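You operate a simulated robot arm through the tools that you are given. There is no shell and no other tool. Be economical: measure what you need, move in short steps, check, and stop when the job is done.

You run a simulated robot arm. Do the job below in one go: nothing can be reset, and whatever is moved stays where it is left.

JOB
Close the upper orange drawer. Shut the bottom red drawer. Take the green exhaust cover and leave it on the top of the blue stand. Fetch the silver bushing and set it on top of the big gold socket. Switch the length display switch on. Any order will do.

Only the result counts: the job must be done as asked and must still hold three seconds after the hand-in. Knocking over, shifting, dropping, spilling or breaking anything else fails it. Lids that push on must go on centred and level and be pressed home; caps that screw on are set level and turned clockwise until they are tight.

ROBOT AND FRAMES
A 7-joint arm with a fingered hand on a trunk, on a base that drives. Base frame: it is fixed to the floor where the robot stands at the start and does not move with it; the origin is under the middle of the robot, x ahead of it, y to its left, z up. Readings come in m, degrees, newtons and seconds.
Its first joint turns from -166.0 to 166.0 degrees. Places, roughly: big gold socket [-0.5, -1.25, 1]; blue stand [0.3, 1.3, 0.7]; bottom red drawer [0, -0.6, 0.3]; green exhaust cover (6x6x4 cm) [-0.1, 2, 0.8]; length display switch [-1.3, 2.1, 1.1]; silver bushing (4x4x2 cm) [-1, 2.3, 0.8]; upper orange drawer [0.8, 0.1, 0.7]. Payload 4 kg.
The TCP is the grasp point between the finger pads, 0.03 m short of the fingertips. In the tool frame z runs along the fingers and y along their closing line. The gripper opens to 0.104 m. The gripper's body begins 0.035 m behind the TCP. The gripper is a hand of 4 fingers: y runs from the thumb to the fingers, the wrist lies at [-0.015, -0.113, -0.19] in the tool frame, and closing takes about 1.5 s.
Orientation is told as [roll, pitch, yaw] about the base's x, y, z axes, in that order, counted from this pose: with the fingers straight down and the wrist toward the robot, the tool's x, y and z point along [0, 1, 0], [1, 0, 0] and [0, 0, -1] of the base frame.

CONTROLS
- The arm moves only by the tool step_arm. Its argument "moves" is a list of rows, each an object of numbers (a shift or turn left out is 0, a gripper value left out holds the last): "tx", "ty", "tz": the shift along the tool's x, y, z in m; "wx", "wy", "wz": the turn, a rotation vector about the tool's x, y, z in degrees. In form: [{"tx": .., "ty": .., "tz": .., "wx": .., "wy": .., "wz": ..}, ...]. A call has 1 to 20 rows; each row shifts and turns the commanded pose from where the row before left it, along the tool's axes as they then stand. "grip" is the finger opening in m, from 0 to 0.104, set as the call begins (left out, the last holds). Each row takes 0.2 s and may step no farther than 0.05 m and 8.6 degrees from the row before; otherwise, or with a gripper value out of range, the whole call is refused. Where a pose cannot be reached the arm comes as near as it can. A force on the tool above 40 N (or 10 N above the force at the start of the call, whichever is more), or a blocked arm, ends the call early, and 0.2 s more pass. Each finger travels about 0.153 m/s and halts on what it meets, pressing with about 26 N; the grip force reading is that of the motor and also rises with nothing between the fingers. The clock runs only during rows and for 0.2 s after the last one: add rows that do not move to give the fingers time. The reply holds the time, the measured pose of the TCP, the force on the tool along the base axes, the opening and the grip force, in the units named above and with some noise, with the torque about the TCP (base axes, N m) and any sound that the robot's microphone picked up.
- Cameras (640 x 400 px; columns grow to the right, rows downward): "scene" is now at [0.2733, 0.1224, 1.2166]; the picture's right is [-0.91, -0.41, 0.00], its down [-0.27, 0.61, -0.74] and it looks along [0.30, -0.68, -0.67] (base axes); focal length 214 px, centre (320, 200). "wrist" rides on the gripper at [0.061, -0.092, -0.13] in the tool frame; the picture's right is [-0.81, 0.28, -0.52], its down [-0.53, -0.71, 0.46] and it looks along [-0.24, 0.64, 0.72] (tool axes); focal length 275 px, centre (320, 200). There is no depth. A picture from a camera that has moved, and an enlarged one, comes with that camera's place and axes in the base frame and with its lens.
- grab_frame(camera): a new picture of that camera. It takes no simulated time.
- drive_base(legs): drives the robot by 1 to 6 legs, each [ahead, left, turn to the left] in m, m and degrees, along the robot's own axes; the way and the turn of a leg run together, so that a leg with both is an arc; at most 1.5 m and 180 degrees a leg. The arm and the cameras ride along, it lands a little off, and it stops where it bumps. It gives what a move gives.
- curl_fingers(index, middle, ring, thumb_bend, thumb_turn): sets how far each is bent, from 0 (flat) to 1 (curled in); at 0.3 the hand is open as for a grip, at 0.7 the pads meet at the TCP. One left out holds its place. A second passes; each finger stops where it meets its share of the squeeze, and holds until it gets a number again. A gripper value or a shape takes the hand back. It gives what a move gives, with no picture; readings hold the bend of each and the force on the fingers (four entries, about 0 where the hand has none), thumb and palm. thumb_turn goes from beside the hand (0) to across from the fingers (1), as for a grip.
- preshape(shape): the hand has 4 fingers and takes this shape, open, in about a second: jaw (thumb against the fingers, like two jaws); tri (thumb and two fingers); tip (a fingertip pinch); poke (one finger out to press); point (the index stretched); flat (the hand flat); cup (the hand cupped); fist (a fist). The gripper value then closes the fingers along that shape, each until it touches; the sizes above hold for jaw. It gives what a move gives, with no picture.
- pan_tilt(pan, tilt): turns the head with the scene camera to pan (to the left, within 143 degrees either way) and tilt (down, from -29 to 69), counted from straight ahead of the robot. It gives what a move gives.
- close_up(camera, box): a new picture of the part [left, top, right, bottom] of that camera's present view, enlarged. It takes no simulated time.
- job_done(): hands the job in; it is judged then, once.

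Work in short steps. Places have to be worked out from the pictures, the camera data and where the tool is seen: move nearer, look again, correct. Check each grasp and each placing, and mend what went wrong. You have 165 turns and 128 pictures in all, those below and enlarged ones among them. Open the gripper and draw the arm clear of the work before you hand the job in, unless the task says otherwise; then end with one line.

The tools are called after "Emit:" as name(argument=value, ...) on one line, values as JSON. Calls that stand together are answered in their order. step_arm: Moves the arm, as the interface text tells. Its arguments: {"type":"object","properties":{"moves":{"type":"array"},"grip":{"type":"number"}},"required":["moves"]} The other tools are called the same way: preshape (shape) gives the hand a shape; curl_fingers (index, middle, ring, thumb_bend, thumb_turn) moves the fingers one by one; drive_base (legs) drives the base; pan_tilt (pan, tilt) turns the head that bears the scene camera; grab_frame (camera) takes a picture; close_up (camera, box) takes an enlarged picture of a part of a camera's view; job_done () hands the job in.

At the start:

```text
time: 0.0
ee_pos: [0.248, -0.4556, 1.2228]
tool_rot: [0.0, 0.0, 0.0]
contact_force: [-1.1, 0.1, 0.0]
wrist_torque: [-0.02, -0.02, 0.03]
gripper_width: 0.1036
grip_force: 0.0
shape: jaw
bend: [0.3, 0.3, 0.3, 0.3, 0.98]
finger forces: [0.0, 0.0, 0.0, 0.0, 0.1, 0.0]
robot x, y, heading: [0.0021, -0.0031, 0.0]
head pan, tilt: [-66.0, 42.2]
```

scene: 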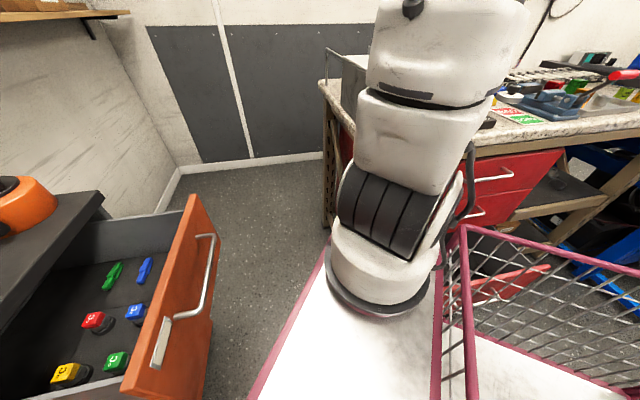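
wrist: 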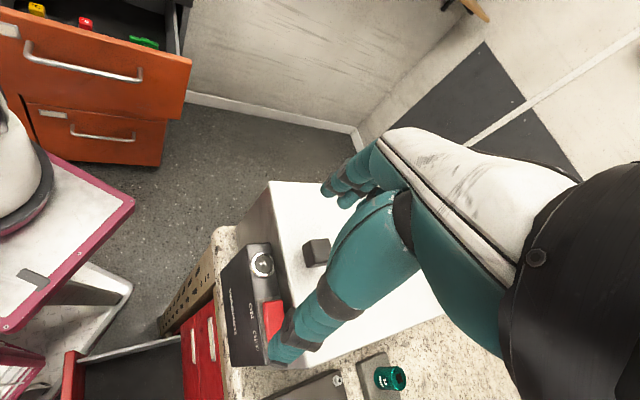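

The first pictures show the orange drawer open on my left-ahead and the workbench with red drawers on the right. I'll pan the head around to survey the room.

Emit:
pan_tilt(pan=0, tilt=35)

Emit:
grab_frame(camera="scene")

Emit:
pan_tilt(pan=75, tilt=20)

Emit:
grab_frame(camera="scene")

Emit:
pan_tilt(pan=130, tilt=20)

Emit:
grab_frame(camera="scene")

Emit:
pan_tilt(pan=-110, tilt=30)

Emit:
grab_frame(camera="scene")

```text
time: 1.4
ee_pos: [0.2485, -0.4541, 1.2227]
tool_rot: [-0.1, 0.0, 0.0]
contact_force: [0.3, 0.0, 0.4]
wrist_torque: [0.01, 0.0, 0.0]
gripper_width: 0.1036
grip_force: 0.1
shape: jaw
bend: [0.3, 0.3, 0.3, 0.3, 0.98]
finger forces: [0.0, 0.0, 0.0, 0.0, 0.1, 0.1]
robot x, y, heading: [0.0016, 0.0049, -0.0]
head pan, tilt: [0.0, 35.0]
```

```text
125 pictures are left
camera scene: at [0.3275, 0.1986, 1.2274], right [0.0, -1.0, 0.0], down [-0.57, 0.0, -0.82], along [0.82, 0.0, -0.57], focal length 214 px, centre (320, 200)
```

scene: 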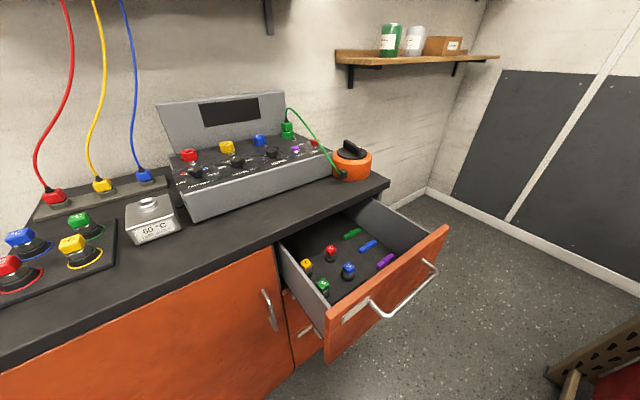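

```text
time: 2.8
ee_pos: [0.2472, -0.4543, 1.2216]
tool_rot: [0.0, 0.0, 0.0]
contact_force: [0.0, 0.8, -0.5]
wrist_torque: [0.01, 0.01, 0.0]
gripper_width: 0.1034
grip_force: 0.1
shape: jaw
bend: [0.3, 0.3, 0.3, 0.3, 0.98]
finger forces: [0.0, 0.0, 0.0, 0.2, 0.0, 0.0]
robot x, y, heading: [-0.0002, 0.0028, 0.0]
head pan, tilt: [75.0, 20.0]
```

```text
124 pictures are left
camera scene: at [0.2636, 0.2886, 1.2512], right [0.97, -0.26, 0.0], down [-0.09, -0.33, -0.94], along [0.24, 0.91, -0.34], focal length 214 px, centre (320, 200)
```

scene: 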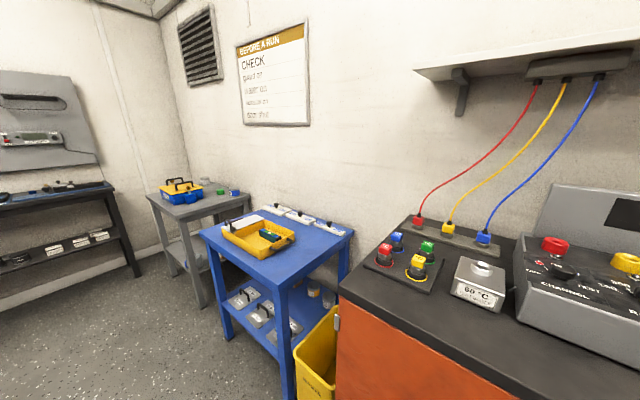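

```text
time: 4.1
ee_pos: [0.2479, -0.4541, 1.2222]
tool_rot: [0.0, 0.1, -0.1]
contact_force: [0.2, -0.5, 0.0]
wrist_torque: [0.0, -0.02, -0.02]
gripper_width: 0.1035
grip_force: 0.0
shape: jaw
bend: [0.3, 0.3, 0.3, 0.3, 0.98]
finger forces: [0.0, 0.1, 0.0, 0.1, 0.1, 0.1]
robot x, y, heading: [0.0014, -0.002, 0.2]
head pan, tilt: [130.0, 20.0]
```

```text
123 pictures are left
camera scene: at [0.1796, 0.2701, 1.2512], right [0.77, 0.64, 0.0], down [0.22, -0.26, -0.94], along [-0.6, 0.72, -0.34], focal length 214 px, centre (320, 200)
```

scene: 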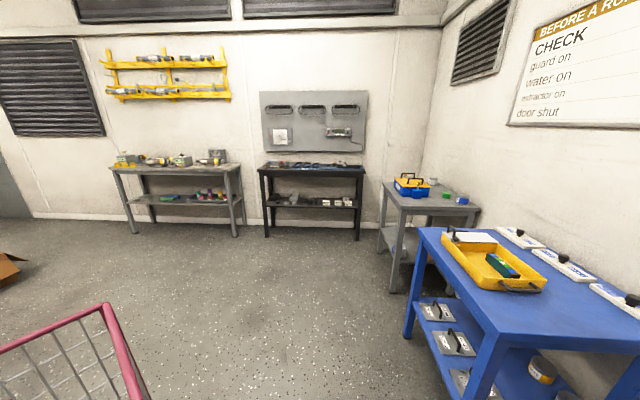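

```text
time: 7.5
ee_pos: [0.2476, -0.4556, 1.2218]
tool_rot: [0.0, 0.0, 0.0]
contact_force: [0.5, -0.2, 0.1]
wrist_torque: [0.0, -0.01, 0.02]
gripper_width: 0.1034
grip_force: 0.2
shape: jaw
bend: [0.3, 0.3, 0.3, 0.3, 0.98]
finger forces: [0.0, 0.0, 0.1, 0.0, 0.1, 0.1]
robot x, y, heading: [-0.0011, -0.0, 0.3]
head pan, tilt: [-110.0, 30.0]
```

```text
122 pictures are left
camera scene: at [0.2085, 0.1137, 1.2352], right [-0.94, 0.34, 0.0], down [0.17, 0.47, -0.87], along [-0.3, -0.81, -0.5], focal length 214 px, centre (320, 200)
```

scene: 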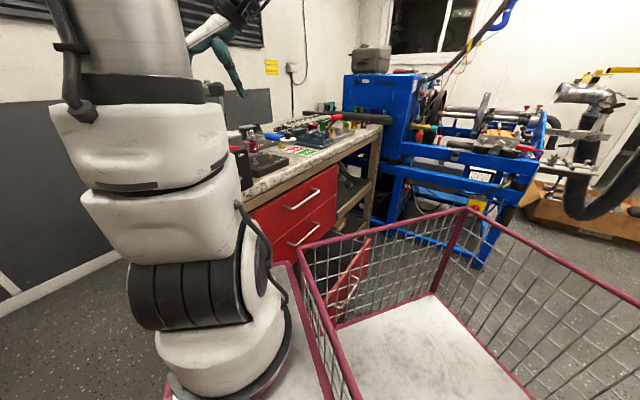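

The orange drawer is open ahead and the red bottom drawer is close to the basket on the right. I'll look steeply down around to learn the cart's outline and clearances.

Emit:
pan_tilt(pan=-120, tilt=60)

Emit:
grab_frame(camera="scene")

Emit:
pan_tilt(pan=-20, tilt=62)

Emit:
grab_frame(camera="scene")

Emit:
pan_tilt(pan=140, tilt=60)

Emit:
grab_frame(camera="scene")

```text
time: 8.4
ee_pos: [0.2479, -0.4553, 1.2228]
tool_rot: [-0.1, 0.0, 0.0]
contact_force: [-0.1, -0.3, -0.8]
wrist_torque: [-0.04, 0.0, 0.06]
gripper_width: 0.1037
grip_force: 0.3
shape: jaw
bend: [0.3, 0.3, 0.3, 0.3, 0.98]
finger forces: [0.0, 0.1, 0.0, 0.0, 0.1, 0.1]
robot x, y, heading: [0.0041, 0.0022, 0.1]
head pan, tilt: [-120.0, 60.0]
```

```text
121 pictures are left
camera scene: at [0.2061, 0.1409, 1.1931], right [-0.87, 0.5, 0.0], down [0.43, 0.75, -0.5], along [-0.25, -0.43, -0.87], focal length 214 px, centre (320, 200)
```

scene: 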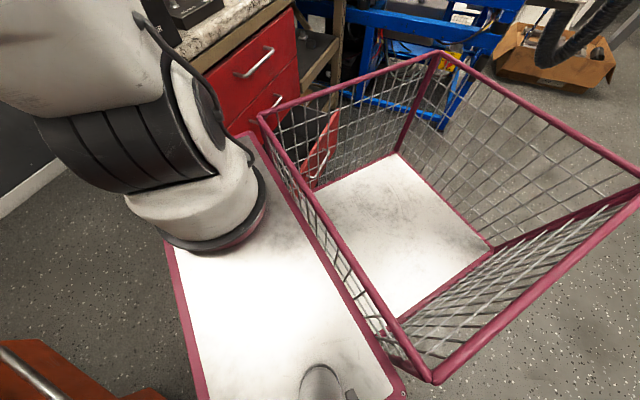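

```text
time: 10.2
ee_pos: [0.2493, -0.455, 1.2231]
tool_rot: [0.0, 0.0, 0.0]
contact_force: [0.0, 0.1, -0.7]
wrist_torque: [-0.01, 0.02, 0.01]
gripper_width: 0.1035
grip_force: 0.1
shape: jaw
bend: [0.3, 0.3, 0.3, 0.3, 0.98]
finger forces: [0.1, 0.1, 0.1, 0.1, 0.0, 0.0]
robot x, y, heading: [0.0015, 0.0002, -0.0]
head pan, tilt: [-20.0, 62.0]
```

```text
120 pictures are left
camera scene: at [0.2998, 0.1767, 1.1908], right [-0.34, -0.94, 0.0], down [-0.83, 0.3, -0.47], along [0.44, -0.16, -0.88], focal length 214 px, centre (320, 200)
```

scene: 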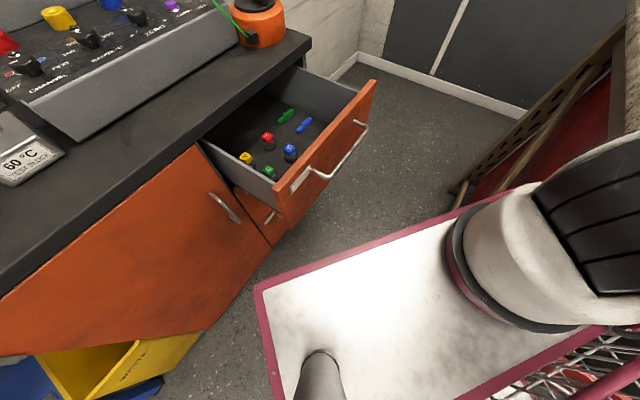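

```text
time: 12.6
ee_pos: [0.248, -0.4554, 1.2229]
tool_rot: [0.0, 0.0, 0.0]
contact_force: [0.0, 0.2, -0.3]
wrist_torque: [0.02, 0.03, 0.01]
gripper_width: 0.1036
grip_force: 0.0
shape: jaw
bend: [0.3, 0.3, 0.3, 0.3, 0.98]
finger forces: [0.1, 0.1, 0.1, 0.0, 0.0, 0.0]
robot x, y, heading: [-0.0014, 0.001, -0.1]
head pan, tilt: [140.0, 60.0]
```

```text
119 pictures are left
camera scene: at [0.1883, 0.2416, 1.1931], right [0.64, 0.77, 0.0], down [0.66, -0.56, -0.5], along [-0.38, 0.32, -0.87], focal length 214 px, centre (320, 200)
```

scene: 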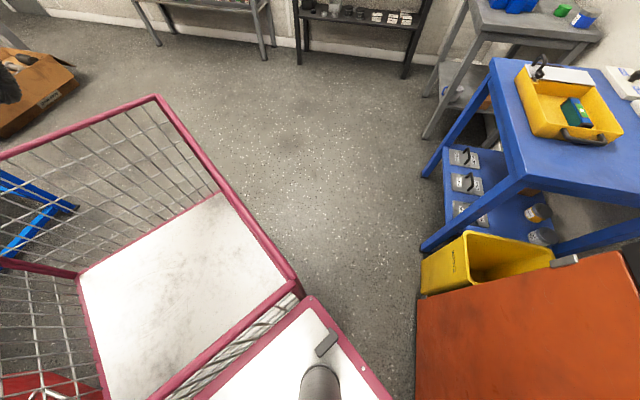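

I estimate the cart spans about x -0.36..0.34, y ±0.25 with the arm base near (0.25,-0.02,0.95), and the orange drawer front near (0.70,0.0,0.75), to be pushed along about (0.82,0.58). I'll swing the arm to the front first, then back the base off for reach.

Emit:
step_arm(moves=[{"tx": 0.03, "ty": 0.03}, {"tx": 0.03, "ty": 0.03}, {"tx": 0.03, "ty": 0.03}, {"tx": 0.03, "ty": 0.03}, {"tx": 0.03, "ty": 0.03}, {"tx": 0.03, "ty": 0.03}, {"tx": 0.03, "ty": 0.03}, {"tx": 0.03, "ty": 0.03}], grip=0.0)

Emit:
drive_base(legs=[[-0.3, 0, 0]])

Emit:
pan_tilt(pan=-10, tilt=40)

Emit:
grab_frame(camera="scene")

Emit:
grab_frame(camera="wrist")

```text
time: 14.4
ee_pos: [0.4886, -0.2151, 1.2186]
tool_rot: [-0.1, 0.0, -0.2]
contact_force: [0.4, 0.4, 0.8]
wrist_torque: [0.0, -0.01, -0.02]
gripper_width: 0.0001
grip_force: 26.2
shape: jaw
bend: [0.7, 0.7, 0.7, 0.46, 1.0]
finger forces: [0.0, 0.1, 0.0, 0.0, 0.0, 0.0]
robot x, y, heading: [0.001, 0.0007, -0.1]
head pan, tilt: [140.0, 60.0]
```

```text
time: 16.4
ee_pos: [0.2018, -0.2133, 1.2187]
tool_rot: [0.0, 0.1, 0.2]
contact_force: [-0.9, -1.1, 0.3]
wrist_torque: [0.01, 0.03, 0.03]
gripper_width: 0.0
grip_force: 25.9
shape: jaw
bend: [0.7, 0.7, 0.7, 0.46, 1.0]
finger forces: [0.0, 0.0, 0.0, 0.0, 0.0, 0.1]
robot x, y, heading: [-0.2898, 0.0023, 0.2]
head pan, tilt: [140.0, 60.0]
```

```text
time: 18.8
ee_pos: [0.2012, -0.2131, 1.2183]
tool_rot: [0.0, 0.0, 0.4]
contact_force: [0.6, -0.3, 0.9]
wrist_torque: [0.01, -0.01, 0.0]
gripper_width: 0.0
grip_force: 25.9
shape: jaw
bend: [0.7, 0.7, 0.7, 0.46, 1.0]
finger forces: [0.0, 0.0, 0.0, 0.0, 0.0, 0.0]
robot x, y, heading: [-0.2894, 0.0015, 0.5]
head pan, tilt: [-10.0, 40.0]
```

```text
118 pictures are left
camera scene: at [0.0332, 0.185, 1.2198], right [-0.17, -0.99, 0.0], down [-0.63, 0.11, -0.77], along [0.76, -0.13, -0.64], focal length 214 px, centre (320, 200)
```

scene: 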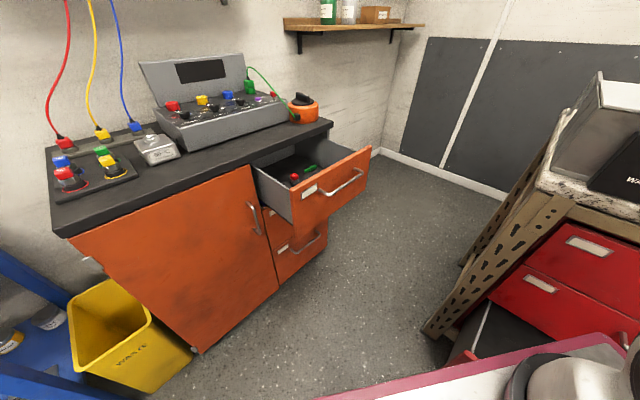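

```text
117 pictures are left
camera wrist: at [0.1097, -0.1534, 1.3483], right [0.28, -0.81, 0.52], down [-0.71, -0.54, -0.45], along [0.65, -0.24, -0.72], focal length 275 px, centre (320, 200)
```

wrist: 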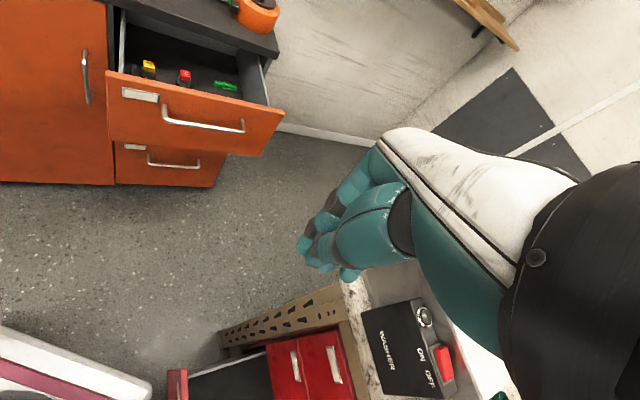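

Triangulating the two views puts the orange drawer's handle middle at about (0.589,0.016,0.822), pushing direction about 31°. I'll back up 0.2 m more for reach, then bring the closed hand 0.15 m in front of the handle.

Emit:
drive_base(legs=[[-0.2, 0, 0]])

Emit:
step_arm(moves=[{"wz": -7.75}, {"wz": -7.75}, {"wz": -7.75}, {"wz": -7.75}, {"tx": -0.018, "ty": 0.045}, {"tx": -0.018, "ty": 0.045}, {"tx": -0.018, "ty": 0.045}, {"tx": -0.018, "ty": 0.045}, {"tx": -0.018, "ty": 0.045}, {"tx": -0.018, "ty": 0.045}, {"ty": 0.045}, {"ty": 0.045}, {"ty": 0.045}, {"ty": 0.045}])

Emit:
grab_frame(camera="scene")

```text
time: 20.4
ee_pos: [0.0032, -0.2165, 1.2176]
tool_rot: [0.0, 0.0, 0.3]
contact_force: [-0.1, -0.2, -0.3]
wrist_torque: [-0.01, -0.01, -0.01]
gripper_width: 0.0001
grip_force: 26.0
shape: jaw
bend: [0.7, 0.7, 0.7, 0.46, 1.0]
finger forces: [0.0, 0.1, 0.0, 0.0, 0.0, 0.0]
robot x, y, heading: [-0.4883, -0.0033, 0.4]
head pan, tilt: [-10.0, 40.0]
```

```text
time: 23.4
ee_pos: [0.4446, -0.074, 1.2193]
tool_rot: [0.0, -0.2, 31.2]
contact_force: [-0.4, -0.6, 0.9]
wrist_torque: [-0.03, -0.02, -0.03]
gripper_width: 0.0
grip_force: 26.5
shape: jaw
bend: [0.7, 0.7, 0.7, 0.46, 1.0]
finger forces: [0.0, 0.0, 0.0, 0.1, 0.0, 0.1]
robot x, y, heading: [-0.482, -0.001, 0.3]
head pan, tilt: [-10.0, 40.0]
```

```text
116 pictures are left
camera scene: at [-0.1639, 0.1834, 1.2199], right [-0.17, -0.99, 0.0], down [-0.63, 0.11, -0.77], along [0.76, -0.13, -0.64], focal length 214 px, centre (320, 200)
```

scene: 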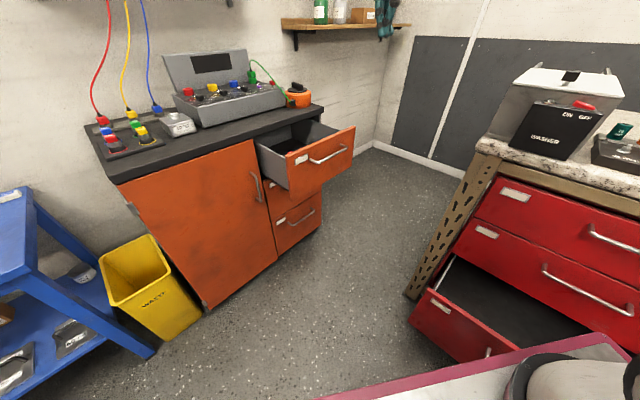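

The hand sits where expected, before the drawer. Now descend to handle height.

Emit:
step_arm(moves=[{"tz": 0.045}, {"tz": 0.045}, {"tz": 0.045}, {"tz": 0.045}, {"tz": 0.045}, {"tz": 0.045}, {"tz": 0.045}, {"tz": 0.045}, {"tz": 0.03}])

Emit:
grab_frame(camera="scene")

Emit:
grab_frame(camera="wrist")

```text
time: 25.4
ee_pos: [0.4441, -0.0724, 0.8295]
tool_rot: [0.0, 0.0, 31.3]
contact_force: [0.5, 0.6, 0.5]
wrist_torque: [-0.03, 0.0, 0.0]
gripper_width: 0.0001
grip_force: 25.9
shape: jaw
bend: [0.7, 0.7, 0.7, 0.46, 1.0]
finger forces: [0.0, 0.1, 0.0, 0.0, 0.0, 0.0]
robot x, y, heading: [-0.4861, -0.0056, 0.1]
head pan, tilt: [-10.0, 40.0]
```

```text
115 pictures are left
camera scene: at [-0.1637, 0.1837, 1.2198], right [-0.17, -0.99, 0.0], down [-0.63, 0.11, -0.77], along [0.76, -0.13, -0.64], focal length 214 px, centre (320, 200)
```

scene: 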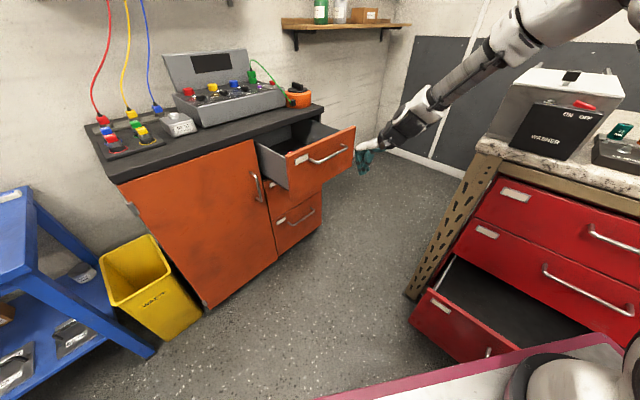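

```text
114 pictures are left
camera wrist: at [0.3343, -0.0679, 0.9595], right [0.66, -0.55, 0.52], down [-0.33, -0.83, -0.46], along [0.68, 0.13, -0.72], focal length 275 px, centre (320, 200)
```

wrist: 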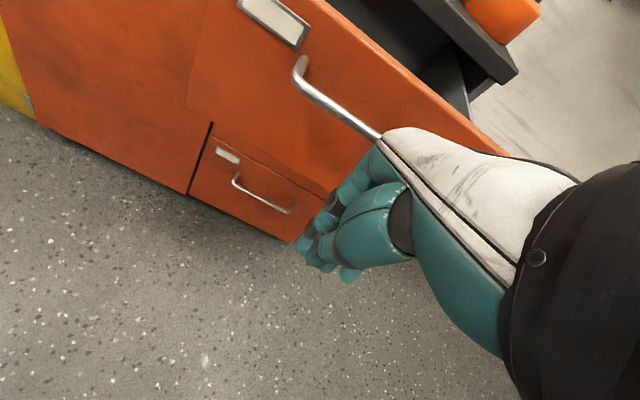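

The hand is lined up in front of the handle. Push forward along the tool's y.

Emit:
step_arm(moves=[{"ty": 0.02}, {"ty": 0.02}, {"ty": 0.02}, {"ty": 0.02}, {"ty": 0.02}, {"ty": 0.02}, {"ty": 0.02}, {"ty": 0.02}, {"ty": 0.02}, {"ty": 0.02}, {"ty": 0.02}, {"ty": 0.02}])

Emit:
grab_frame(camera="scene")

```text
time: 28.0
ee_pos: [0.6467, 0.0489, 0.8282]
tool_rot: [0.1, 0.0, 31.3]
contact_force: [-0.5, -0.2, 1.2]
wrist_torque: [-0.01, 0.0, 0.0]
gripper_width: 0.0
grip_force: 25.8
shape: jaw
bend: [0.7, 0.7, 0.7, 0.46, 1.0]
finger forces: [0.0, 0.1, 0.1, 0.1, 0.1, 0.0]
robot x, y, heading: [-0.4852, -0.0017, 0.3]
head pan, tilt: [-10.0, 40.0]
```

```text
113 pictures are left
camera scene: at [-0.1635, 0.1835, 1.2198], right [-0.17, -0.99, 0.0], down [-0.63, 0.11, -0.77], along [0.76, -0.13, -0.64], focal length 214 px, centre (320, 200)
```

scene: 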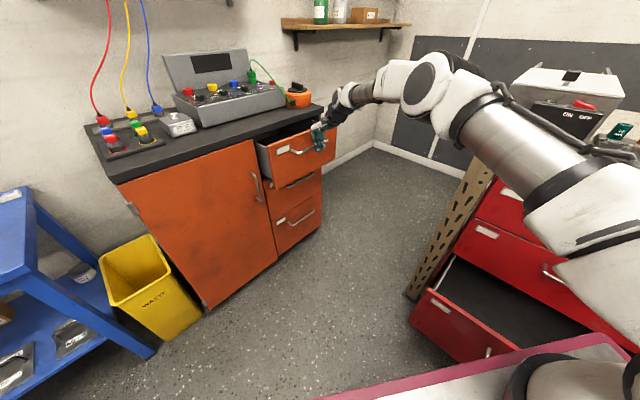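

The drawer is sliding in with the hand; a few centimetres remain. Continue pushing.

Emit:
step_arm(moves=[{"ty": 0.015}, {"ty": 0.015}, {"ty": 0.015}, {"ty": 0.015}, {"ty": 0.01}, {"ty": 0.01}, {"ty": 0.01}, {"ty": 0.01}, {"ty": 0.01}, {"ty": 0.01}, {"ty": 0.01}, {"ty": 0.01}])

Emit:
grab_frame(camera="scene")

```text
time: 30.6
ee_pos: [0.6686, 0.0879, 0.8294]
tool_rot: [0.0, 0.0, 31.2]
contact_force: [-1.3, -1.4, -0.7]
wrist_torque: [-0.02, 0.02, -0.07]
gripper_width: 0.0
grip_force: 25.6
shape: jaw
bend: [0.7, 0.7, 0.7, 0.46, 1.0]
finger forces: [0.0, 1.7, 0.0, 0.0, 0.0, 0.0]
out of reach, approached as far as the arm can: row 2, 3, 4, 5, 6, 7, 8, 9, 10, 11, 12
robot x, y, heading: [-0.4819, -0.0008, 0.4]
head pan, tilt: [-10.0, 40.0]
```

```text
112 pictures are left
camera scene: at [-0.1636, 0.1836, 1.2198], right [-0.17, -0.99, 0.0], down [-0.63, 0.11, -0.77], along [0.76, -0.13, -0.64], focal length 214 px, centre (320, 200)
```

scene: 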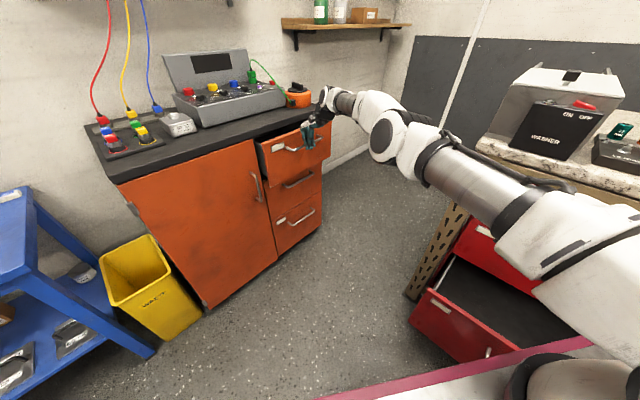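

The arm reached its limit with a little left to go. I'll retract slightly, drive nearer and then push on.

Emit:
step_arm(moves=[{"ty": -0.05}, {"ty": -0.05}, {"ty": -0.03}])

Emit:
drive_base(legs=[[0.12, 0, 0]])

```text
time: 31.4
ee_pos: [0.5581, 0.0211, 0.8309]
tool_rot: [0.0, -0.1, 31.2]
contact_force: [-0.2, 0.1, -0.4]
wrist_torque: [-0.05, -0.01, 0.0]
gripper_width: 0.0
grip_force: 26.0
shape: jaw
bend: [0.7, 0.7, 0.7, 0.46, 1.0]
finger forces: [0.1, 0.0, 0.0, 0.0, 0.0, 0.0]
robot x, y, heading: [-0.4882, -0.0012, 0.4]
head pan, tilt: [-10.0, 40.0]
```

```text
time: 32.6
ee_pos: [0.6809, 0.0203, 0.8304]
tool_rot: [0.0, 0.0, 31.3]
contact_force: [-0.7, 0.1, -0.5]
wrist_torque: [-0.01, 0.01, 0.04]
gripper_width: 0.0
grip_force: 25.9
shape: jaw
bend: [0.7, 0.7, 0.7, 0.46, 1.0]
finger forces: [0.1, 0.1, 0.0, 0.0, 0.0, 0.1]
robot x, y, heading: [-0.3642, -0.0055, 0.2]
head pan, tilt: [-10.0, 40.0]
```

Reach is regained; I'll recentre and push forward until resistance.

Emit:
step_arm(moves=[{"tx": 0.02, "ty": -0.01}, {"tx": 0.02}, {"ty": 0.015}, {"ty": 0.015}, {"ty": 0.015}, {"ty": 0.015}, {"ty": 0.015}, {"ty": 0.015}, {"ty": 0.01}, {"ty": 0.01}, {"ty": 0.01}, {"ty": 0.01}, {"ty": 0.01}, {"ty": 0.01}, {"ty": 0.01}, {"ty": 0.01}])

Emit:
grab_frame(camera="scene")

```text
time: 35.0
ee_pos: [0.7486, 0.1061, 0.8291]
tool_rot: [0.1, 0.6, 31.3]
contact_force: [-25.4, -8.8, 13.8]
wrist_torque: [-0.1, 0.3, 0.05]
gripper_width: 0.0001
grip_force: 25.5
shape: jaw
bend: [0.7, 0.7, 0.7, 0.46, 1.0]
finger forces: [0.0, 12.8, 0.0, 0.0, 0.0, 0.0]
robot x, y, heading: [-0.3638, -0.0042, 0.3]
head pan, tilt: [-10.0, 40.0]
stopped in row 11: the force on the tool passed its limit at 49 N (the readings are from after the stop); the commanded pose is now the measured one
```

```text
111 pictures are left
camera scene: at [-0.0425, 0.1833, 1.2202], right [-0.17, -0.99, 0.0], down [-0.63, 0.11, -0.77], along [0.76, -0.13, -0.64], focal length 214 px, centre (320, 200)
```

scene: 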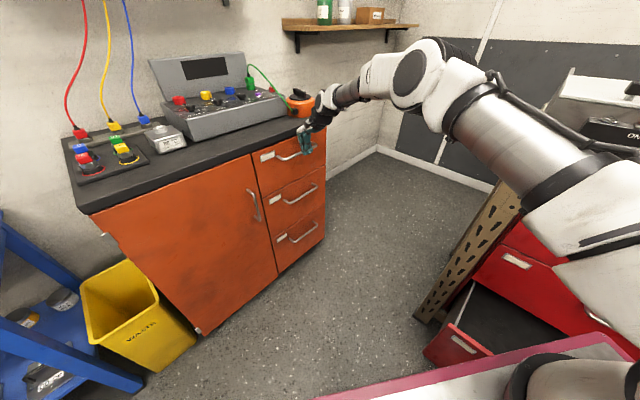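

It hit the stop and looks shut. Back off, raise the hand and check with a close-up.

Emit:
step_arm(moves=[{"ty": -0.04}, {"ty": -0.05}, {"ty": -0.05}, {"ty": -0.05, "tz": -0.03}, {"tz": -0.045, "ty": -0.03}, {"tz": -0.045, "ty": -0.03}, {"tz": -0.045}, {"tz": -0.045}, {"tz": -0.045}, {"tz": -0.045}, {"tz": -0.045}])

Emit:
close_up(camera="scene", box=[200, 90, 360, 290])

```text
refused: row 4 steps farther than a row can; nothing moved
```

```text
2.00 times, centred on (280, 190) of scene
camera zoom: at [-0.0425, 0.1833, 1.2202], right [-0.17, -0.99, 0.0], down [-0.63, 0.11, -0.77], along [0.76, -0.13, -0.64], focal length 429 px, centre (400, 220)
```

zoom: 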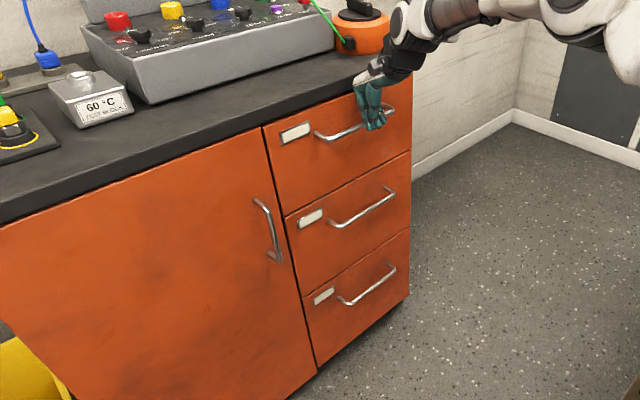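

The drawer is flush. Back off with smaller combined steps.

Emit:
step_arm(moves=[{"ty": -0.04}, {"ty": -0.045}, {"ty": -0.045}, {"ty": -0.03, "tz": -0.03}, {"tz": -0.035, "ty": -0.03}, {"tz": -0.035, "ty": -0.03}, {"tz": -0.045}, {"tz": -0.045}, {"tz": -0.045}, {"tz": -0.045}, {"tz": -0.045}])

Emit:
pan_tilt(pan=-45, tilt=45)

Emit:
grab_frame(camera="scene")

Emit:
grab_frame(camera="wrist")

```text
time: 37.4
ee_pos: [0.567, -0.0096, 1.1546]
tool_rot: [0.2, 0.5, 31.1]
contact_force: [1.1, 0.5, 0.3]
wrist_torque: [0.0, 0.0, 0.01]
gripper_width: 0.0
grip_force: 26.1
shape: jaw
bend: [0.7, 0.7, 0.7, 0.48, 1.0]
finger forces: [0.0, 0.1, 0.1, 0.1, 0.1, 0.0]
robot x, y, heading: [-0.3607, 0.0036, 0.3]
head pan, tilt: [-10.0, 40.0]
```

```text
time: 38.4
ee_pos: [0.5661, -0.0092, 1.1541]
tool_rot: [0.1, 0.5, 31.3]
contact_force: [-0.5, -0.3, 0.0]
wrist_torque: [0.05, 0.0, 0.04]
gripper_width: 0.0002
grip_force: 25.8
shape: jaw
bend: [0.7, 0.7, 0.7, 0.48, 1.0]
finger forces: [0.0, 0.0, 0.1, 0.1, 0.1, 0.0]
robot x, y, heading: [-0.3639, -0.0009, 0.2]
head pan, tilt: [-45.0, 45.0]
```

```text
109 pictures are left
camera scene: at [-0.0668, 0.141, 1.2125], right [-0.7, -0.71, 0.0], down [-0.5, 0.5, -0.71], along [0.5, -0.5, -0.71], focal length 214 px, centre (320, 200)
```

scene: 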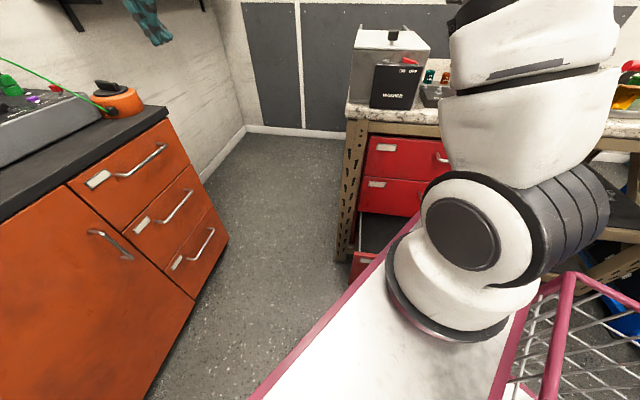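

```text
108 pictures are left
camera wrist: at [0.458, -0.0037, 1.2842], right [0.66, -0.55, 0.51], down [-0.34, -0.83, -0.45], along [0.67, 0.12, -0.73], focal length 275 px, centre (320, 200)
```

wrist: 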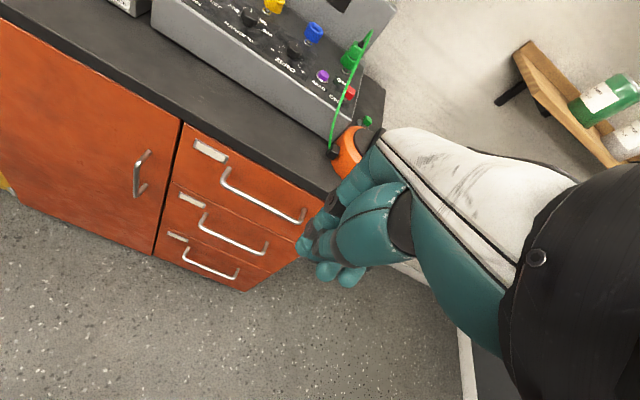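

Orange drawer verified. For the red drawer I'd like to face along its slide (about -53° heading); I'll tuck the hand in a bit, relocate the base to about (-0.61,0.40) and turn right.

Emit:
step_arm(moves=[{"ty": -0.045}, {"ty": -0.045}, {"ty": -0.045}, {"ty": -0.045}, {"ty": -0.045}, {"wz": 8}, {"wz": 8}, {"wz": 8}, {"wz": 7}])

Emit:
drive_base(legs=[[-0.25, 0.4, 0], [0, 0, -53]])

Emit:
pan_tilt(pan=0, tilt=50)

Emit:
grab_frame(camera="scene")

Emit:
grab_frame(camera="wrist")

```text
time: 40.4
ee_pos: [0.3727, -0.1225, 1.1543]
tool_rot: [-0.3, 0.4, 0.3]
contact_force: [0.3, 0.3, 0.3]
wrist_torque: [0.01, 0.01, 0.0]
gripper_width: 0.0
grip_force: 25.7
shape: jaw
bend: [0.7, 0.7, 0.7, 0.48, 1.0]
finger forces: [0.0, 0.0, 0.0, 0.0, 0.0, 0.0]
robot x, y, heading: [-0.3604, -0.0024, 0.3]
head pan, tilt: [-45.0, 45.0]
```

```text
time: 45.6
ee_pos: [-0.2674, -0.2596, 1.1542]
tool_rot: [-0.3, 0.5, -52.4]
contact_force: [0.2, 0.5, -0.5]
wrist_torque: [-0.01, -0.03, 0.0]
gripper_width: 0.0
grip_force: 25.8
shape: jaw
bend: [0.7, 0.7, 0.7, 0.48, 1.0]
finger forces: [0.0, 0.0, 0.0, 0.0, 0.1, 0.1]
robot x, y, heading: [-0.6188, 0.3969, -52.5]
head pan, tilt: [-45.0, 45.0]
```

```text
time: 46.7
ee_pos: [-0.267, -0.2609, 1.1561]
tool_rot: [-0.1, 0.6, -52.4]
contact_force: [0.0, 0.3, 0.4]
wrist_torque: [0.01, 0.03, -0.02]
gripper_width: 0.0001
grip_force: 25.5
shape: jaw
bend: [0.7, 0.7, 0.7, 0.48, 1.0]
finger forces: [0.0, 0.0, 0.1, 0.1, 0.1, 0.0]
robot x, y, heading: [-0.6168, 0.3999, -52.3]
head pan, tilt: [0.0, 50.0]
```

```text
107 pictures are left
camera scene: at [-0.2666, 0.2681, 1.2056], right [-0.79, -0.61, 0.0], down [-0.47, 0.61, -0.64], along [0.39, -0.51, -0.77], focal length 214 px, centre (320, 200)
```

scene: 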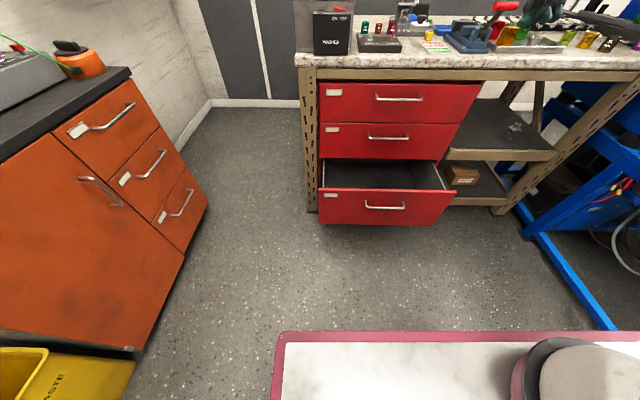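

```text
106 pictures are left
camera wrist: at [-0.2734, -0.151, 1.2857], right [-0.47, -0.71, 0.52], down [-0.86, 0.24, -0.45], along [0.19, -0.66, -0.73], focal length 275 px, centre (320, 200)
```

wrist: 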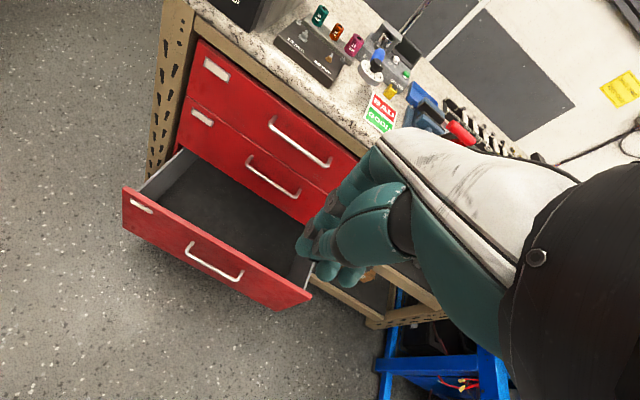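

Triangulation puts the red bottom drawer's handle at about (-0.127,-0.431,0.40), and the hand is already aligned 0.22 m in front of it. I'll descend to handle height.

Emit:
step_arm(moves=[{"tz": 0.045}, {"tz": 0.045}, {"tz": 0.045}, {"tz": 0.045}, {"tz": 0.045}, {"tz": 0.045}, {"tz": 0.045}, {"tz": 0.045}, {"tz": 0.045}, {"tz": 0.045}, {"tz": 0.045}, {"tz": 0.045}, {"tz": 0.045}, {"tz": 0.045}, {"tz": 0.045}, {"tz": 0.045}])

Emit:
grab_frame(camera="scene")

Emit:
grab_frame(camera="wrist")

```text
time: 50.1
ee_pos: [-0.2751, -0.2614, 0.4366]
tool_rot: [-0.2, 0.3, -52.4]
contact_force: [0.5, 0.4, 0.1]
wrist_torque: [0.01, 0.0, 0.03]
gripper_width: 0.0002
grip_force: 26.1
shape: jaw
bend: [0.7, 0.7, 0.7, 0.48, 1.0]
finger forces: [0.0, 0.0, 0.0, 0.0, 0.0, 0.1]
robot x, y, heading: [-0.6171, 0.3991, -52.2]
head pan, tilt: [0.0, 50.0]
```

```text
105 pictures are left
camera scene: at [-0.2666, 0.2681, 1.2056], right [-0.79, -0.61, 0.0], down [-0.47, 0.61, -0.64], along [0.39, -0.51, -0.77], focal length 214 px, centre (320, 200)
```

scene: 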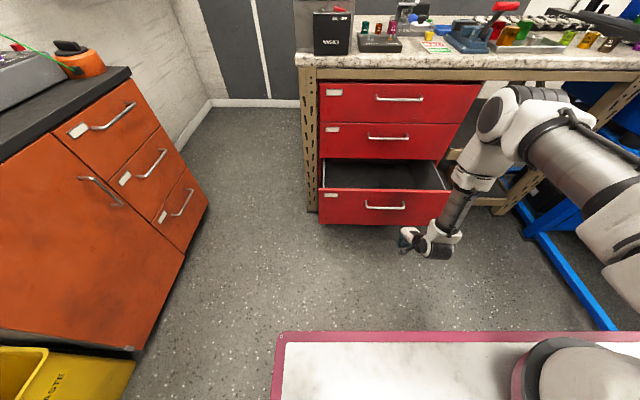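

```text
104 pictures are left
camera wrist: at [-0.2809, -0.1518, 0.5671], right [-0.47, -0.71, 0.52], down [-0.86, 0.24, -0.45], along [0.19, -0.66, -0.73], focal length 275 px, centre (320, 200)
```

wrist: 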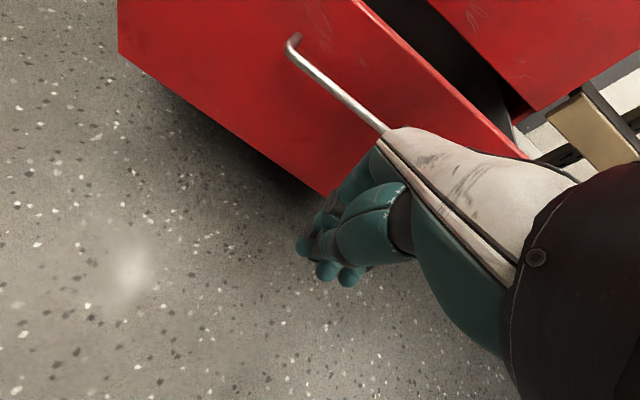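

The hand is at handle height, in line. I'll push with the arm and watch where the reach ends.

Emit:
step_arm(moves=[{"tz": 0.015, "ty": 0.02}, {"ty": 0.02}, {"ty": 0.02}, {"ty": 0.02}, {"ty": 0.02}, {"ty": 0.02}, {"ty": 0.02}, {"ty": 0.02}, {"ty": 0.02}, {"ty": 0.02}, {"ty": 0.02}, {"ty": 0.02}])

Emit:
grab_frame(camera="scene")

```text
time: 52.7
ee_pos: [-0.1275, -0.4475, 0.4187]
tool_rot: [-0.2, 0.5, -52.4]
contact_force: [-0.3, 0.1, 0.1]
wrist_torque: [-0.02, -0.01, -0.02]
gripper_width: 0.0
grip_force: 25.8
shape: jaw
bend: [0.7, 0.7, 0.7, 0.48, 1.0]
finger forces: [0.0, 0.0, 0.1, 0.0, 0.1, 0.1]
robot x, y, heading: [-0.6198, 0.3995, -52.7]
head pan, tilt: [0.0, 50.0]
```

```text
103 pictures are left
camera scene: at [-0.2666, 0.2681, 1.2056], right [-0.79, -0.61, 0.0], down [-0.47, 0.61, -0.64], along [0.39, -0.51, -0.77], focal length 214 px, centre (320, 200)
```

scene: 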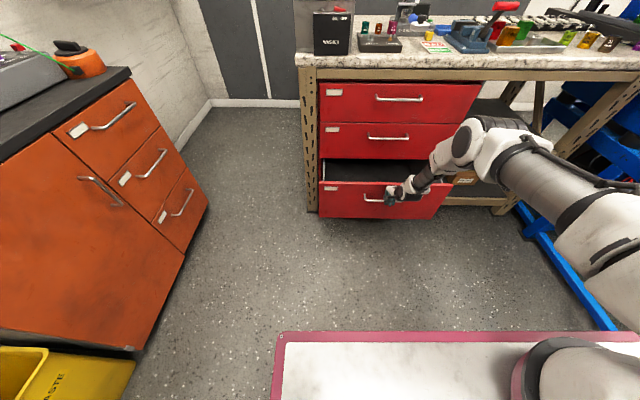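

The drawer is moving in. Continue pushing.

Emit:
step_arm(moves=[{"ty": 0.02}, {"ty": 0.02}, {"ty": 0.02}, {"ty": 0.02}, {"ty": 0.015}, {"ty": 0.015}, {"ty": 0.015}, {"ty": 0.015}, {"ty": 0.015}, {"ty": 0.015}])

Emit:
grab_frame(camera="scene")

```text
time: 54.9
ee_pos: [-0.0715, -0.5185, 0.4201]
tool_rot: [-0.3, 0.6, -52.4]
contact_force: [-1.1, 0.4, -0.8]
wrist_torque: [0.04, 0.02, 0.04]
gripper_width: 0.0
grip_force: 26.2
shape: jaw
bend: [0.7, 0.7, 0.7, 0.48, 1.0]
finger forces: [0.0, 0.1, 0.1, 0.0, 0.0, 0.1]
out of reach, approached as far as the arm can: row 5, 6, 7, 8, 9, 10
robot x, y, heading: [-0.6153, 0.4001, -52.5]
head pan, tilt: [0.0, 50.0]
```

```text
102 pictures are left
camera scene: at [-0.2666, 0.2681, 1.2056], right [-0.79, -0.61, 0.0], down [-0.47, 0.61, -0.64], along [0.39, -0.51, -0.77], focal length 214 px, centre (320, 200)
```

scene: 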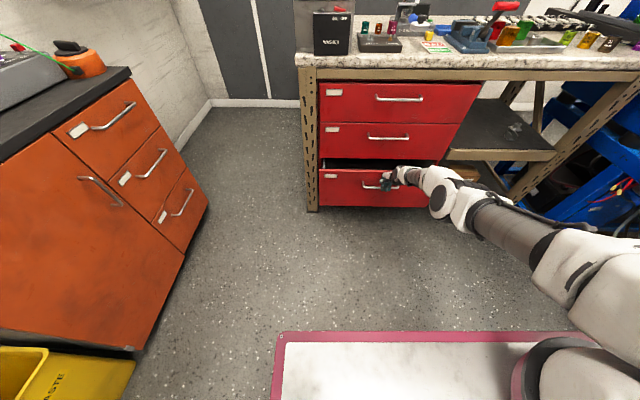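

Only a few cm remain; I'll drive forward 0.06 with the stretched arm and then push on with the arm.

Emit:
drive_base(legs=[[0.06, 0, 0]])

Emit:
step_arm(moves=[{"ty": 0.01}, {"ty": 0.01}, {"ty": 0.01}, {"ty": 0.01}, {"ty": 0.01}, {"ty": 0.01}])

Emit:
grab_frame(camera="scene")

```text
time: 55.9
ee_pos: [-0.0343, -0.5656, 0.4225]
tool_rot: [-0.3, 0.4, -52.3]
contact_force: [-0.9, -0.2, 0.5]
wrist_torque: [-0.03, 0.02, -0.01]
gripper_width: 0.0
grip_force: 26.5
shape: jaw
bend: [0.7, 0.7, 0.7, 0.48, 1.0]
finger forces: [0.0, 0.1, 0.1, 0.1, 0.1, 0.0]
robot x, y, heading: [-0.5814, 0.3509, -52.6]
head pan, tilt: [0.0, 50.0]
```

```text
time: 57.3
ee_pos: [-0.0317, -0.5653, 0.4246]
tool_rot: [-0.2, 0.3, -52.4]
contact_force: [0.2, 0.2, 0.1]
wrist_torque: [0.03, -0.01, 0.0]
gripper_width: 0.0
grip_force: 25.7
shape: jaw
bend: [0.7, 0.7, 0.7, 0.48, 1.0]
finger forces: [0.0, 0.1, 0.1, 0.0, 0.0, 0.1]
out of reach, approached as far as the arm can: row 1, 2, 3, 4, 5, 6
robot x, y, heading: [-0.5848, 0.3529, -52.5]
head pan, tilt: [0.0, 50.0]
```

```text
101 pictures are left
camera scene: at [-0.2314, 0.2226, 1.2056], right [-0.79, -0.61, 0.0], down [-0.47, 0.61, -0.64], along [0.39, -0.51, -0.77], focal length 214 px, centre (320, 200)
```

scene: 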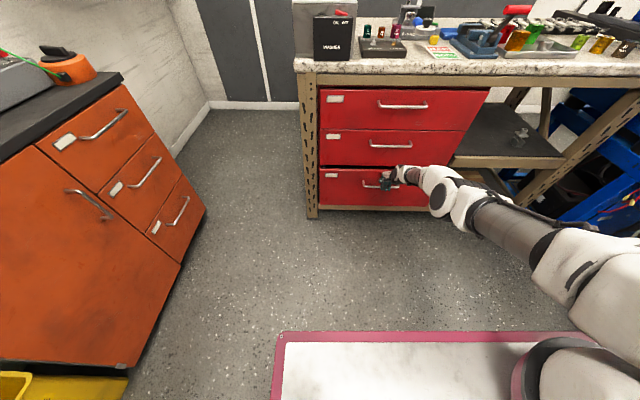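

Nearly shut. To finish gently: retract a little, drive 0.08 forward, then push with the arm until it stops.

Emit:
step_arm(moves=[{"ty": -0.04}, {"ty": -0.04}])

Emit:
drive_base(legs=[[0.08, 0, 0]])

Emit:
step_arm(moves=[{"ty": 0.015}, {"ty": 0.015}, {"ty": 0.01}, {"ty": 0.01}, {"ty": 0.01}, {"ty": 0.01}, {"ty": 0.01}, {"ty": 0.01}, {"ty": 0.01}, {"ty": 0.01}, {"ty": 0.01}])

Emit:
grab_frame(camera="scene")

```text
time: 57.9
ee_pos: [-0.0833, -0.5016, 0.4232]
tool_rot: [-0.2, 0.4, -52.4]
contact_force: [-0.9, -0.5, -1.2]
wrist_torque: [0.02, 0.03, 0.01]
gripper_width: 0.0
grip_force: 25.2
shape: jaw
bend: [0.7, 0.7, 0.7, 0.48, 1.0]
finger forces: [0.1, 0.1, 0.1, 0.0, 0.0, 0.0]
robot x, y, heading: [-0.5828, 0.3529, -52.6]
head pan, tilt: [0.0, 50.0]
```

```text
time: 59.0
ee_pos: [-0.0336, -0.5651, 0.4229]
tool_rot: [-0.2, 0.5, -52.4]
contact_force: [0.5, 0.1, -0.8]
wrist_torque: [0.0, 0.0, 0.02]
gripper_width: 0.0001
grip_force: 26.1
shape: jaw
bend: [0.7, 0.7, 0.7, 0.48, 1.0]
finger forces: [0.0, 0.0, 0.1, 0.0, 0.0, 0.0]
robot x, y, heading: [-0.5324, 0.2906, -52.2]
head pan, tilt: [0.0, 50.0]
```

```text
time: 59.9
ee_pos: [-0.0076, -0.5986, 0.4206]
tool_rot: [-0.3, 1.1, -52.3]
contact_force: [-15.4, 20.1, 24.1]
wrist_torque: [0.23, 0.29, 0.02]
gripper_width: 0.0
grip_force: 26.0
shape: jaw
bend: [0.7, 0.7, 0.7, 0.48, 1.0]
finger forces: [0.0, 8.0, 0.0, 0.1, 0.0, 0.0]
robot x, y, heading: [-0.5322, 0.2934, -52.6]
head pan, tilt: [0.0, 50.0]
stopped in row 4: the force on the tool passed its limit at 49 N (the readings are from after the stop); the commanded pose is now the measured one
```

```text
100 pictures are left
camera scene: at [-0.1832, 0.1604, 1.2059], right [-0.79, -0.61, 0.0], down [-0.47, 0.61, -0.64], along [0.39, -0.51, -0.77], focal length 214 px, centre (320, 200)
```

scene: 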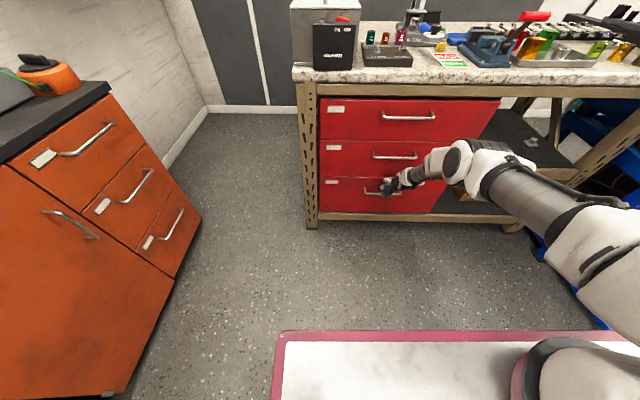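

It hit its stop. Retract, raise the hand, and check by close-up.

Emit:
step_arm(moves=[{"ty": -0.04}, {"ty": -0.045}, {"ty": -0.045}, {"ty": -0.045}, {"ty": -0.045}])

Emit:
close_up(camera="scene", box=[300, 80, 500, 230])

Emit:
drive_base(legs=[[-0.15, 0, 0]])

Emit:
step_arm(moves=[{"tz": -0.045}, {"tz": -0.045}, {"tz": -0.045}, {"tz": -0.045}, {"tz": -0.045}, {"tz": -0.045}, {"tz": -0.045}, {"tz": -0.045}, {"tz": -0.045}, {"tz": -0.045}, {"tz": -0.045}, {"tz": -0.045}, {"tz": -0.045}, {"tz": -0.045}, {"tz": -0.045}, {"tz": -0.045}])

```text
time: 61.1
ee_pos: [-0.1407, -0.4271, 0.4247]
tool_rot: [-0.2, 1.0, -52.2]
contact_force: [-0.6, 0.2, -0.6]
wrist_torque: [0.0, 0.0, -0.03]
gripper_width: 0.0
grip_force: 26.1
shape: jaw
bend: [0.7, 0.7, 0.7, 0.48, 1.0]
finger forces: [0.0, 0.0, 0.0, 0.0, 0.0, 0.1]
robot x, y, heading: [-0.5331, 0.2888, -52.6]
head pan, tilt: [0.0, 50.0]
```

```text
2.67 times, centred on (400, 155) of scene
camera zoom: at [-0.1823, 0.1591, 1.2056], right [-0.79, -0.61, 0.0], down [-0.47, 0.61, -0.64], along [0.39, -0.51, -0.77], focal length 572 px, centre (107, 320)
```

zoom: 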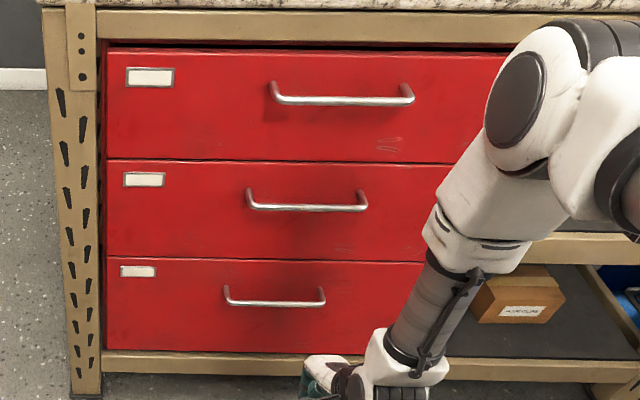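

```text
time: 62.5
ee_pos: [-0.2371, -0.3006, 0.4259]
tool_rot: [-0.2, 1.0, -52.4]
contact_force: [-0.5, 0.5, 0.2]
wrist_torque: [0.05, -0.02, -0.01]
gripper_width: 0.0003
grip_force: 25.7
shape: jaw
bend: [0.7, 0.7, 0.7, 0.48, 1.0]
finger forces: [0.0, 0.1, 0.1, 0.0, 0.0, 0.1]
robot x, y, heading: [-0.634, 0.4152, -52.4]
head pan, tilt: [0.0, 50.0]
```

```text
time: 65.9
ee_pos: [-0.2268, -0.3079, 1.1413]
tool_rot: [-0.1, 1.2, -52.2]
contact_force: [0.0, -0.6, 0.1]
wrist_torque: [-0.01, -0.01, 0.01]
gripper_width: 0.0002
grip_force: 25.6
shape: jaw
bend: [0.7, 0.7, 0.7, 0.49, 1.0]
finger forces: [0.0, 0.0, 0.0, 0.1, 0.0, 0.1]
robot x, y, heading: [-0.631, 0.4145, -52.6]
head pan, tilt: [0.0, 50.0]
```

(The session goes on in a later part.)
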